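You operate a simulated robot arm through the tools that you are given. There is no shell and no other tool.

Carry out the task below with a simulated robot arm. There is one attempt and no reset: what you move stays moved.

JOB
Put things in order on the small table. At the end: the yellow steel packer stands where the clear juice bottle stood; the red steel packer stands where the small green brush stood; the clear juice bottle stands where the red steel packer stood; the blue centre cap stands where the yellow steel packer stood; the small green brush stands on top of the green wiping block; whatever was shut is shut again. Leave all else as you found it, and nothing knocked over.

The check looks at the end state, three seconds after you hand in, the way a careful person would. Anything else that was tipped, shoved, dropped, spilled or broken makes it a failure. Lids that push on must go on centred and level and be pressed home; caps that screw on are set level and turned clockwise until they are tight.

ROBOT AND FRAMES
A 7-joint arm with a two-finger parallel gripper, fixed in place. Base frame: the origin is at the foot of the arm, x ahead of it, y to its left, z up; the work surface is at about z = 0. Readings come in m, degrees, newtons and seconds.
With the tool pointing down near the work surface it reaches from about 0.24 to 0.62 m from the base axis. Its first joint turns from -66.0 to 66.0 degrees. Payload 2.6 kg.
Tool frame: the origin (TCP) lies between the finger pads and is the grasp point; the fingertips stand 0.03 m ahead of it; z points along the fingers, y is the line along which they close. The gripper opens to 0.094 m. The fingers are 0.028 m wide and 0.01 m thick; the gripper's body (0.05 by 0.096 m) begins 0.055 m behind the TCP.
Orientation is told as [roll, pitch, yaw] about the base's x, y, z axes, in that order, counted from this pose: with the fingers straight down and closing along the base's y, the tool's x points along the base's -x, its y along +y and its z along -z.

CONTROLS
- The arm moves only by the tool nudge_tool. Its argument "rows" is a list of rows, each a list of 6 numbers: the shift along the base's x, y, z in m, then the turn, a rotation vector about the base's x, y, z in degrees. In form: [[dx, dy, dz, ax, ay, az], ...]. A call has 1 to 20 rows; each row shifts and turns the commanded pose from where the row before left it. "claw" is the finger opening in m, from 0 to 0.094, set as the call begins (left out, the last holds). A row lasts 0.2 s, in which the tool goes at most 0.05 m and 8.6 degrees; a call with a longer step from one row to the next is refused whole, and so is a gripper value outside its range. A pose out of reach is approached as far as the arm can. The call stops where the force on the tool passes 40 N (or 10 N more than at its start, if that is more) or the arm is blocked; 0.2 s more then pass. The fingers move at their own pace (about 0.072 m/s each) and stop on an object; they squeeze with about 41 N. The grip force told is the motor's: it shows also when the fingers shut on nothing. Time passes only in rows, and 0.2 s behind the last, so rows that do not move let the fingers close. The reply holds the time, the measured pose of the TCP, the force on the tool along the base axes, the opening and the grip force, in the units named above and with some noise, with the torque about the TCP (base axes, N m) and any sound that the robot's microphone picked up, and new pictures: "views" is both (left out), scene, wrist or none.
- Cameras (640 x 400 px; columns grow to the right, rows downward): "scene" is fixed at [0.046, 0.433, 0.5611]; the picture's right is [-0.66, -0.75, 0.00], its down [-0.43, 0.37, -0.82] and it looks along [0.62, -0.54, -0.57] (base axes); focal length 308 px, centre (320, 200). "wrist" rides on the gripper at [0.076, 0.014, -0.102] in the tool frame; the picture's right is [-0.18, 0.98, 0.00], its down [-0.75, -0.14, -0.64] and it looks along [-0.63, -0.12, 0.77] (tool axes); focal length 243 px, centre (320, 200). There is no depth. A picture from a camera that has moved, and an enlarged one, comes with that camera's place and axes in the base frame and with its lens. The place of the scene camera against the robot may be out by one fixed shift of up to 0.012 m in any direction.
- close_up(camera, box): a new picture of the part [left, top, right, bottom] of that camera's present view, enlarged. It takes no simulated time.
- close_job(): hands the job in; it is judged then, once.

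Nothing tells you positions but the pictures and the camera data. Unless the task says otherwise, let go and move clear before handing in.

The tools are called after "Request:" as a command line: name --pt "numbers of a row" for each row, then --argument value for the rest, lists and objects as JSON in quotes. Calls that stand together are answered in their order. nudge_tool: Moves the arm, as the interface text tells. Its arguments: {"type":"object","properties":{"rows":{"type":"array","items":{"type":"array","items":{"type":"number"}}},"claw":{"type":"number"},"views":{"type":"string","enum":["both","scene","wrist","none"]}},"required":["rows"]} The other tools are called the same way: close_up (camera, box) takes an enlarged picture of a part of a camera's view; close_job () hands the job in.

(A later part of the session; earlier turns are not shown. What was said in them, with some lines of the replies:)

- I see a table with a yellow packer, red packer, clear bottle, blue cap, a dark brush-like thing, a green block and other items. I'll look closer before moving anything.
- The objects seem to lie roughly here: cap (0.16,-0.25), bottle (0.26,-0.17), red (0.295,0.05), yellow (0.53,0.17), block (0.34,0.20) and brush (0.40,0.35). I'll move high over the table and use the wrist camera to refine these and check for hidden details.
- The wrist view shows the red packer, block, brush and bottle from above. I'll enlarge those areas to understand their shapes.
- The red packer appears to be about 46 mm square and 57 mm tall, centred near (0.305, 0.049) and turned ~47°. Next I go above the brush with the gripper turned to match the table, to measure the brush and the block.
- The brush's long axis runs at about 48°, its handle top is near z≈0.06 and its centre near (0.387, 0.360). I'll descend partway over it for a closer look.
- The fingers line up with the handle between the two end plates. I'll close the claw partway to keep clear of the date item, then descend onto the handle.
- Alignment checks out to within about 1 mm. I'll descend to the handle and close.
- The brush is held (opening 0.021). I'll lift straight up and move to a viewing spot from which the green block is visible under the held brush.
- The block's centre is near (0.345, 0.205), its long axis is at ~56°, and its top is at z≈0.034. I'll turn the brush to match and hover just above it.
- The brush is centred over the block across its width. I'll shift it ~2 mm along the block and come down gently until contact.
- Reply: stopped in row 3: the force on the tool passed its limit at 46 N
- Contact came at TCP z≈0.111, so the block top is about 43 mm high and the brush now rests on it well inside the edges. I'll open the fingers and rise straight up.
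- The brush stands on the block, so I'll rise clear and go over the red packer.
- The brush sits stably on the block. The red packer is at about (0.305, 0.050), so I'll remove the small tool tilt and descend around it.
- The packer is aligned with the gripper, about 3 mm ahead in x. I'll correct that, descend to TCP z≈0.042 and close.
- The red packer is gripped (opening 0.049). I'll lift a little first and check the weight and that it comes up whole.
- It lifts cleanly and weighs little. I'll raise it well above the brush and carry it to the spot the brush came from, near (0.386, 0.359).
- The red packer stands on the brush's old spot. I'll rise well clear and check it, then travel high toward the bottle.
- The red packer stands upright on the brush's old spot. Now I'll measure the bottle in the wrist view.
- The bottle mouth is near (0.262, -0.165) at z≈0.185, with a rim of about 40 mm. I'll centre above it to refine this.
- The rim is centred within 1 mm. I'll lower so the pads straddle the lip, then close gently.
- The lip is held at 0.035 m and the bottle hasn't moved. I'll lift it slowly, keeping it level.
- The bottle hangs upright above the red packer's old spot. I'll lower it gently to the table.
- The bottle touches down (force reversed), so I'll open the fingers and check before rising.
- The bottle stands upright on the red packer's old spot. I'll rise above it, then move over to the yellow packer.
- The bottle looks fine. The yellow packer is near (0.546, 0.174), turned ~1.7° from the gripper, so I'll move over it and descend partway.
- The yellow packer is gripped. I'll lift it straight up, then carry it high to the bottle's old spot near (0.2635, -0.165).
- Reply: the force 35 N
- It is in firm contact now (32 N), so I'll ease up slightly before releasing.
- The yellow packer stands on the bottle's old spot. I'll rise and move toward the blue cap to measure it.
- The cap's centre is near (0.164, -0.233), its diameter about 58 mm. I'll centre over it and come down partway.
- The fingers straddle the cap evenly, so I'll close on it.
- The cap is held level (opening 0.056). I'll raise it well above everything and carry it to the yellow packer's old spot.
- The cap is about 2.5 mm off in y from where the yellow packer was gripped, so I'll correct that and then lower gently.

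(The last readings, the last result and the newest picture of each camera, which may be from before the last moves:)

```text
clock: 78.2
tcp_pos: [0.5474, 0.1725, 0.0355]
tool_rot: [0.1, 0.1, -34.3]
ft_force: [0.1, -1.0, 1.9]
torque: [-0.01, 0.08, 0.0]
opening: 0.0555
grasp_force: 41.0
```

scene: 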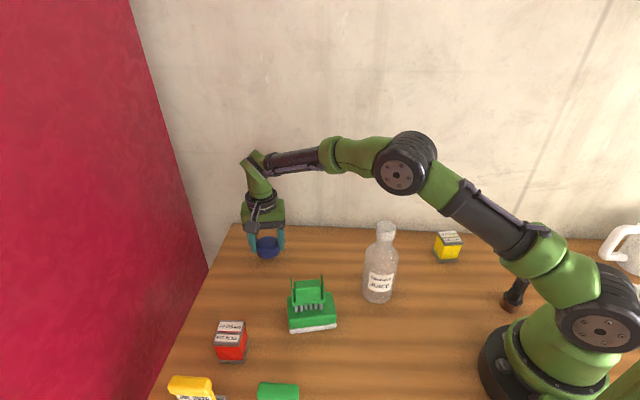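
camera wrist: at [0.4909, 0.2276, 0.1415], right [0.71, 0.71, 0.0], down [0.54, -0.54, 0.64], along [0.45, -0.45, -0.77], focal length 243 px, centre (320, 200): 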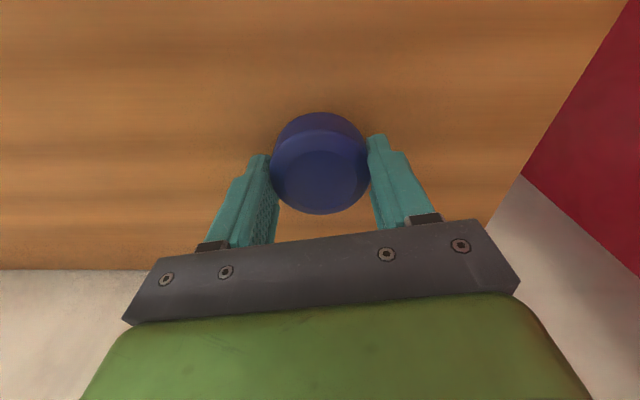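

Request:
nudge_tool --pt "0 0 -0.0003 0 0 0" --pt "0 0 0 0 0 0" --views "none"

Request:
nudge_tool --pt "0 0 0 0 0 0" --pt "0 0 0 0 0 0" --pt "0 0 0 0 0 0" --claw 0.085 --views "both"

Request:
nudge_tool --pt "0 0 0.01 0 0 0" --pt "0 0 0.03 0 0 0" --pt "0 0 0.04 0 0 0" --pt "0 0 0.04 0 0 0" --pt "0 0 0.04 0 0 0" --pt "0 0 0.04 0 0 0" --pt "0 0 0 0 0 0" --views "both"

Request:
close_up --camera "scene" --box '[210, 190, 330, 310]'

```text
clock: 78.8
tcp_pos: [0.5471, 0.1739, 0.036]
tool_rot: [0.0, 0.0, -34.2]
ft_force: [0.0, 0.1, 2.6]
torque: [-0.02, 0.0, 0.01]
opening: 0.0557
grasp_force: 40.9
```

```text
clock: 79.6
tcp_pos: [0.5456, 0.1728, 0.0355]
tool_rot: [0.0, 0.1, -34.3]
ft_force: [-0.5, -0.4, 0.3]
torque: [-0.01, -0.03, -0.02]
opening: 0.0851
grasp_force: 0.0
camera wrist: at [0.4912, 0.2279, 0.1386], right [0.71, 0.71, 0.0], down [0.54, -0.54, 0.64], along [0.45, -0.45, -0.77], focal length 243 px, centre (320, 200)
```

scene: 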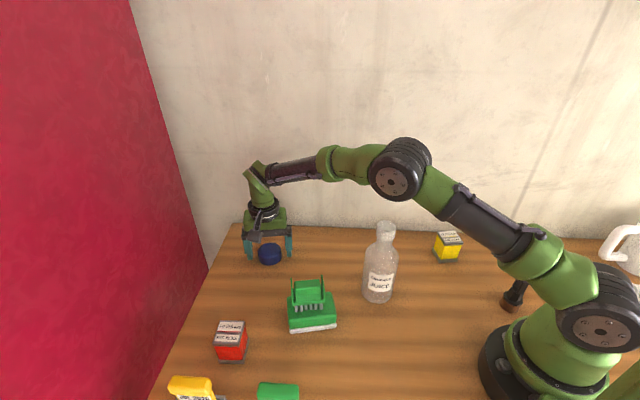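
wrist: 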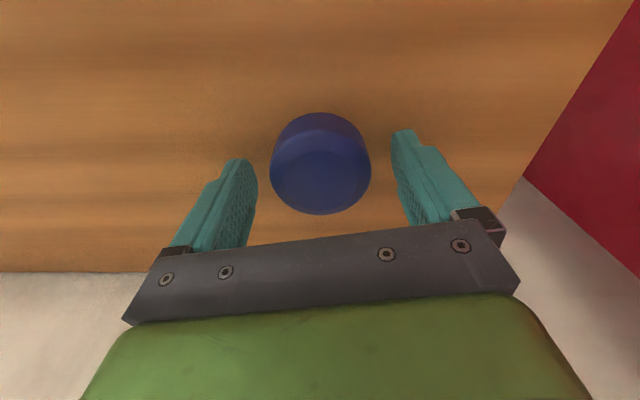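

```text
clock: 81.2
tcp_pos: [0.5492, 0.1719, 0.236]
tool_rot: [0.0, 0.0, -34.3]
ft_force: [0.0, -0.1, -0.1]
torque: [-0.01, 0.0, 0.01]
opening: 0.0849
grasp_force: 0.0
camera wrist: at [0.4932, 0.2268, 0.3387], right [0.71, 0.71, 0.0], down [0.54, -0.54, 0.64], along [0.45, -0.45, -0.77], focal length 243 px, centre (320, 200)
```

scene: 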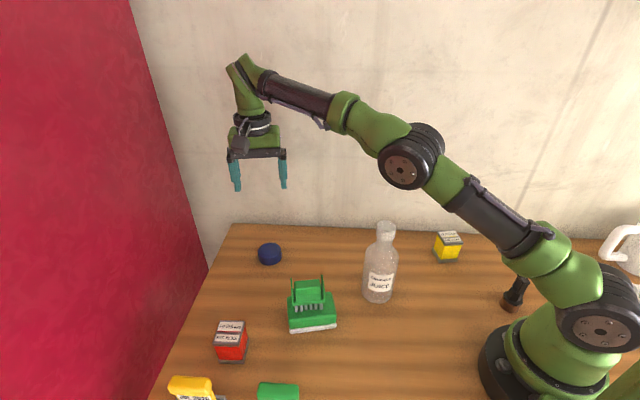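
wrist: 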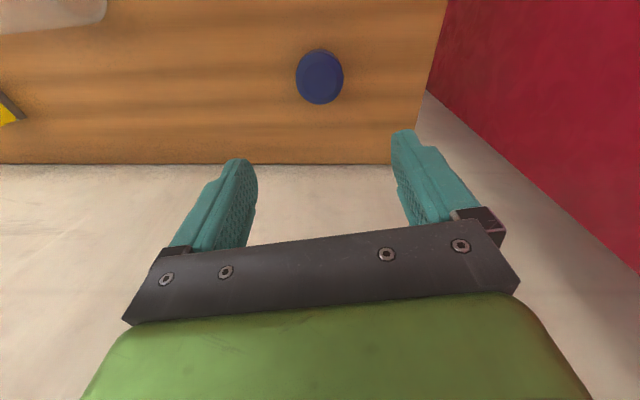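

```text
3.33 times, centred on (270, 250) of scene
camera zoom: at [0.046, 0.433, 0.5611], right [-0.66, -0.75, 0.0], down [-0.43, 0.37, -0.82], along [0.62, -0.54, -0.57], focal length 1025 px, centre (487, 33)
```

zoom: 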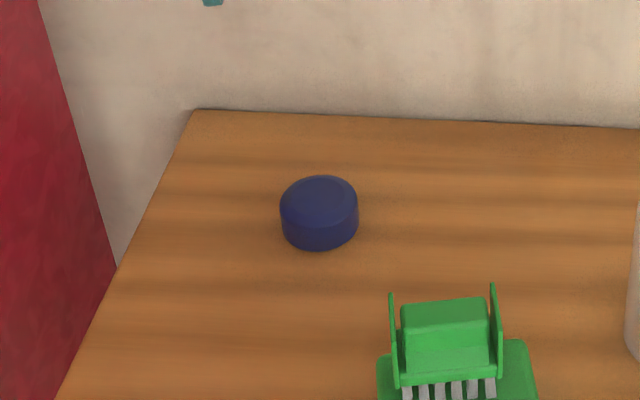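

The cap stands where the yellow packer was. I'll return the arm high to its starting area and inspect everything.

Request:
nudge_tool --pt "-0.02 -0.02 0.03 0 0 5" --pt "-0.03 -0.03 0.03 0 0 5" --pt "-0.03 -0.03 0.03 0 0 5" --pt "-0.03 -0.03 0.024 0 0 5" --pt "-0.03 -0.03 0 0 0 5" --pt "-0.03 -0.03 0 0 0 5" --pt "-0.003 -0.018 0 0 0 4.3" --pt "0 0 0 0 0 0" --views "both"

Request:
close_up --camera "scene" --box '[190, 220, 410, 370]'

Request:
close_up --camera "scene" --box '[350, 200, 560, 330]'

Request:
close_up --camera "wrist" --box '[0, 0, 640, 200]'

Request:
close_up --camera "scene" --box '[270, 260, 350, 340]'

```text
refused: row 2 steps farther than a row can; nothing moved
```

```text
2.67 times, centred on (300, 295) of scene
camera zoom: at [0.046, 0.433, 0.5611], right [-0.66, -0.75, 0.0], down [-0.43, 0.37, -0.82], along [0.62, -0.54, -0.57], focal length 820 px, centre (373, -53)
```

zoom: 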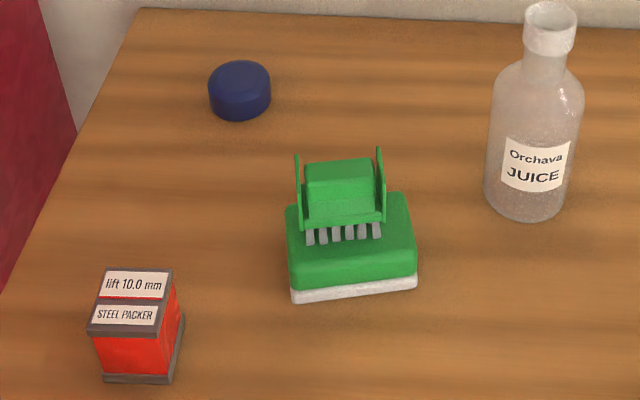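

```text
3.05 times, centred on (455, 265) of scene
camera zoom: at [0.046, 0.433, 0.5611], right [-0.66, -0.75, 0.0], down [-0.43, 0.37, -0.82], along [0.62, -0.54, -0.57], focal length 937 px, centre (-91, 2)
```

zoom: 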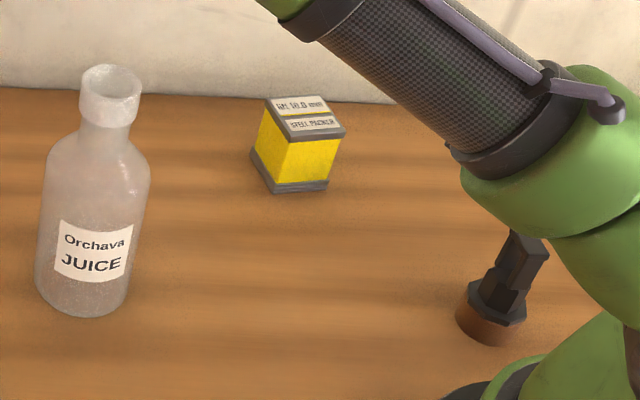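

```text
1.00 times, centred on (320, 100) of wrist (not enlarged: the box is as wide or as high as the picture)
camera zoom: at [0.4932, 0.2268, 0.3387], right [0.71, 0.71, 0.0], down [0.54, -0.54, 0.64], along [0.45, -0.45, -0.77], focal length 243 px, centre (320, 300)
```

zoom: 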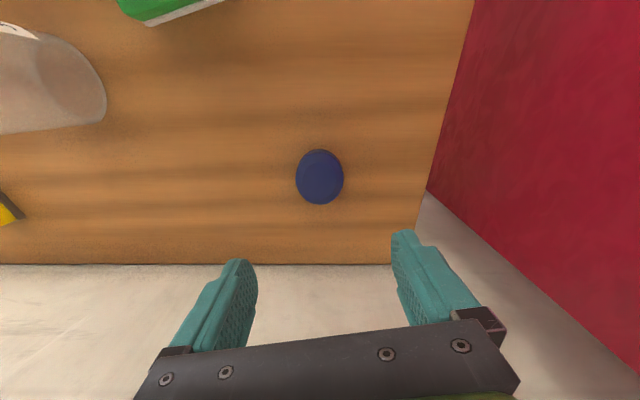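

```text
5.00 times, centred on (310, 300) of scene
camera zoom: at [0.046, 0.433, 0.5611], right [-0.66, -0.75, 0.0], down [-0.43, 0.37, -0.82], along [0.62, -0.54, -0.57], focal length 1538 px, centre (370, -300)
```

zoom: 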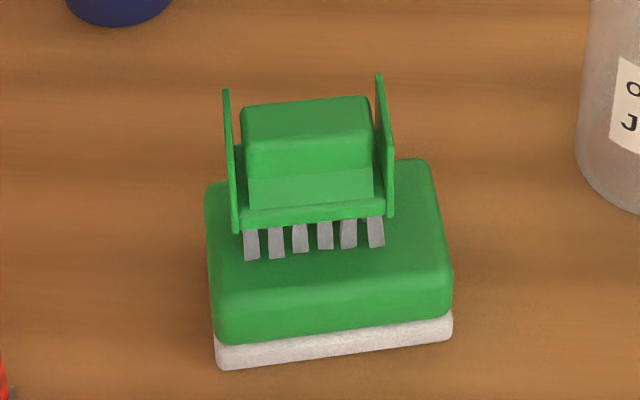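

Everything shows upright and stable, and the retreat was only refused for step length. I'll redo it with shorter steps.

Request:
nudge_tool --pt "-0.02 -0.02 0.03 0 0 5" --pt "-0.025 -0.025 0.03 0 0 5" --pt "-0.025 -0.025 0.03 0 0 5" --pt "-0.03 -0.03 0.024 0 0 5" --pt "-0.03 -0.03 0 0 0 5" --pt "-0.03 -0.03 0 0 0 5" --pt "-0.013 -0.026 0 0 0 4.3" --pt "0 0 0 0 0 0" --views "both"

Request:
close_up --camera "wrist" --box '[320, 0, 640, 200]'

Request:
close_up --camera "wrist" --box '[0, 0, 320, 200]'

Request:
close_up --camera "scene" --box '[140, 200, 580, 400]'

```text
clock: 83.0
tcp_pos: [0.3727, -0.0129, 0.3498]
tool_rot: [0.1, 0.0, 0.1]
ft_force: [0.1, 0.0, 0.4]
torque: [-0.05, 0.01, -0.01]
opening: 0.085
grasp_force: 0.1
camera wrist: at [0.2957, 0.0001, 0.4537], right [0.18, 0.98, 0.0], down [0.75, -0.14, 0.64], along [0.63, -0.12, -0.77], focal length 243 px, centre (320, 200)
```

scene: 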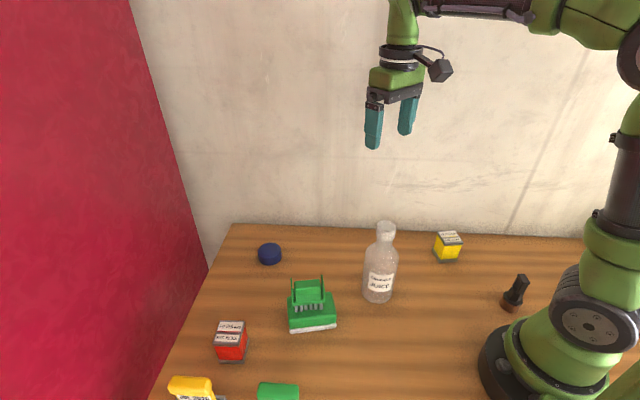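
wrist: 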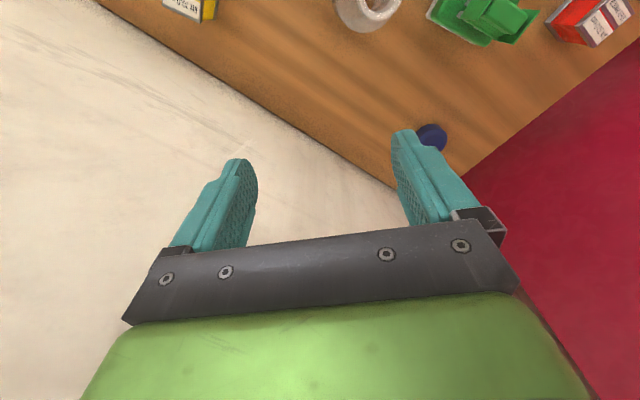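

```text
2.00 times, centred on (480, 100) of wrist
camera zoom: at [0.2957, 0.0001, 0.4537], right [0.18, 0.98, 0.0], down [0.75, -0.14, 0.64], along [0.63, -0.12, -0.77], focal length 485 px, centre (0, 400)
```

zoom: 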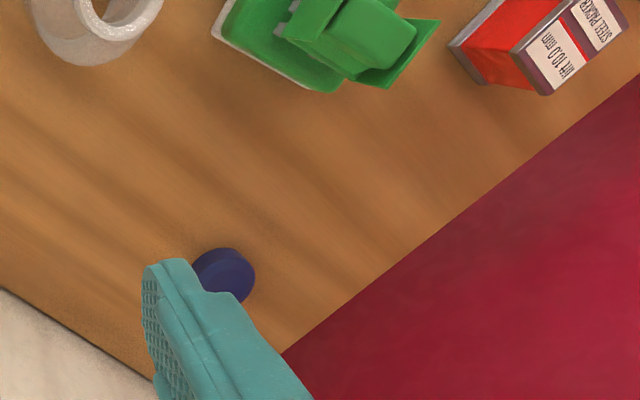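

```text
2.00 times, centred on (160, 100) of wrist
camera zoom: at [0.2957, 0.0001, 0.4537], right [0.18, 0.98, 0.0], down [0.75, -0.14, 0.64], along [0.63, -0.12, -0.77], focal length 485 px, centre (640, 400)
```

zoom: 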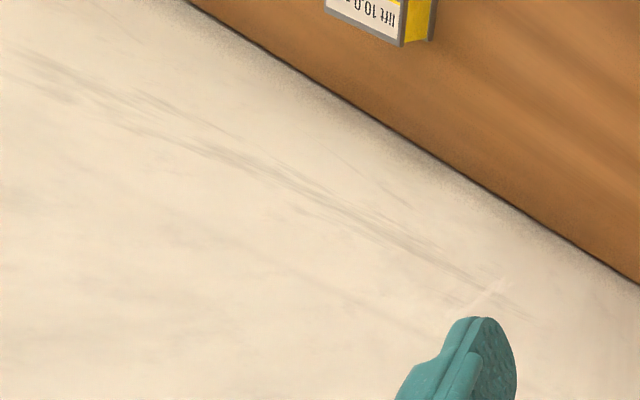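

```text
1.45 times, centred on (360, 300) of scene
camera zoom: at [0.046, 0.433, 0.5611], right [-0.66, -0.75, 0.0], down [-0.43, 0.37, -0.82], along [0.62, -0.54, -0.57], focal length 447 px, centre (262, 54)
```

zoom: 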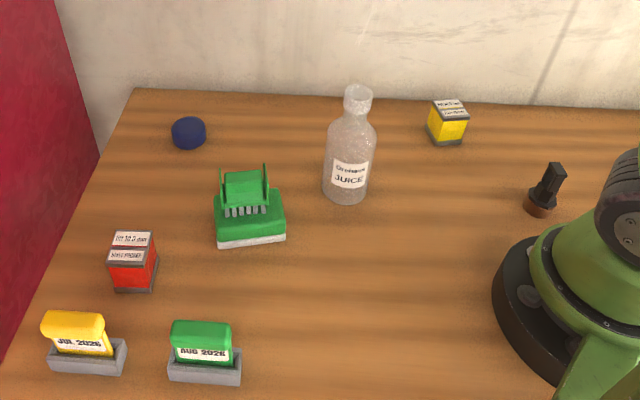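

Everything looks in place. One last comparison with the starting picture will confirm that the block and neighbours did not shift.

Request:
close_up --camera "scene" --box '[230, 220, 410, 340]'

Request:
close_up --camera "scene" --box '[140, 310, 320, 400]'

Request:
close_up --camera "scene" --box '[400, 180, 580, 330]'

```text
3.33 times, centred on (320, 280) of scene
camera zoom: at [0.046, 0.433, 0.5611], right [-0.66, -0.75, 0.0], down [-0.43, 0.37, -0.82], along [0.62, -0.54, -0.57], focal length 1025 px, centre (320, -67)
```

zoom: 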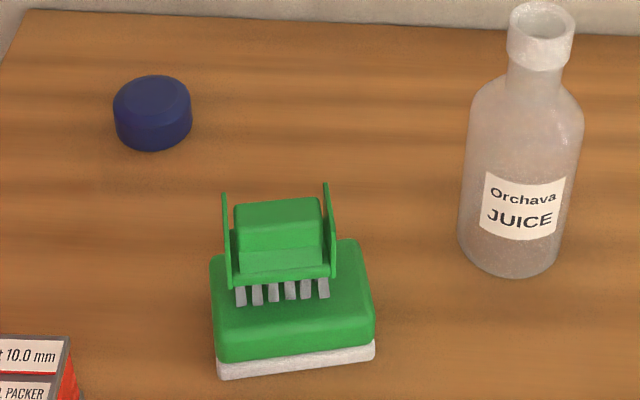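

```text
3.56 times, centred on (230, 355) of scene
camera zoom: at [0.046, 0.433, 0.5611], right [-0.66, -0.75, 0.0], down [-0.43, 0.37, -0.82], along [0.62, -0.54, -0.57], focal length 1093 px, centre (640, -351)
```

zoom: 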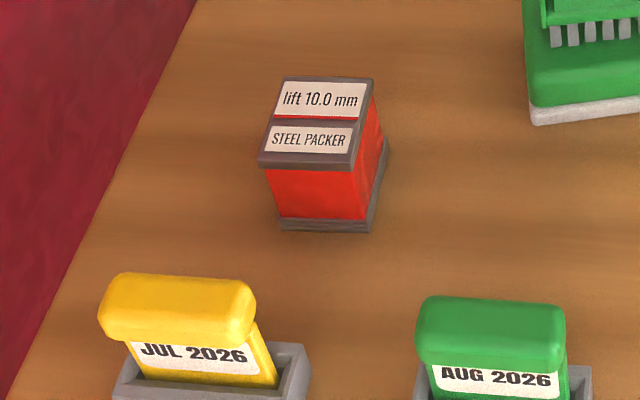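

```text
2.67 times, centred on (490, 255) of scene
camera zoom: at [0.046, 0.433, 0.5611], right [-0.66, -0.75, 0.0], down [-0.43, 0.37, -0.82], along [0.62, -0.54, -0.57], focal length 820 px, centre (-133, 53)
```

zoom: 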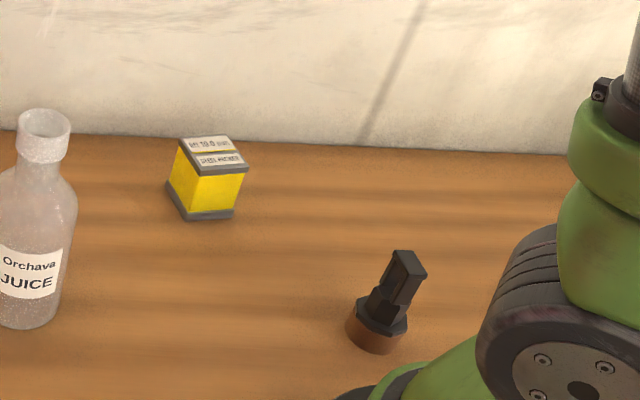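

All five objects are upright in their target places. The block, date items, dark tool and jug haven't moved, nothing was open that should be shut, and the gripper is empty and clear, so I'm handing in.

Request:
close_job

```text
The job is handed in.
```

I've handed in the job. In the last pictures all five objects stood upright in their places. I don't have the check's result.

| Object | Now stands |
|---|---|
| Small green brush | on top of the green wiping block |
| Red steel packer | where the brush stood |
| Clear juice bottle | where the red packer stood |
| Yellow steel packer | where the bottle stood |
| Blue centre cap | where the yellow packer stood |

- **Accuracy:** By the camera and arm readings, the four objects that swapped places stand within about 2 mm of the spots they replace.
- **Firm contacts:** The brush touched down on the block with a brief 46 N force, and the yellow packer was pressed onto the table at 32 N before I eased off. Neither tipped or shifted anything I could see.
- **Left alone:** In the pictures the block, the two date items and the dark tool are where they began. I never went near the measuring jug.
- **Shut items:** Nothing I handled had been shut; the bottle was open from the start.

The gripper is empty and back near its starting pose, clear of everything.
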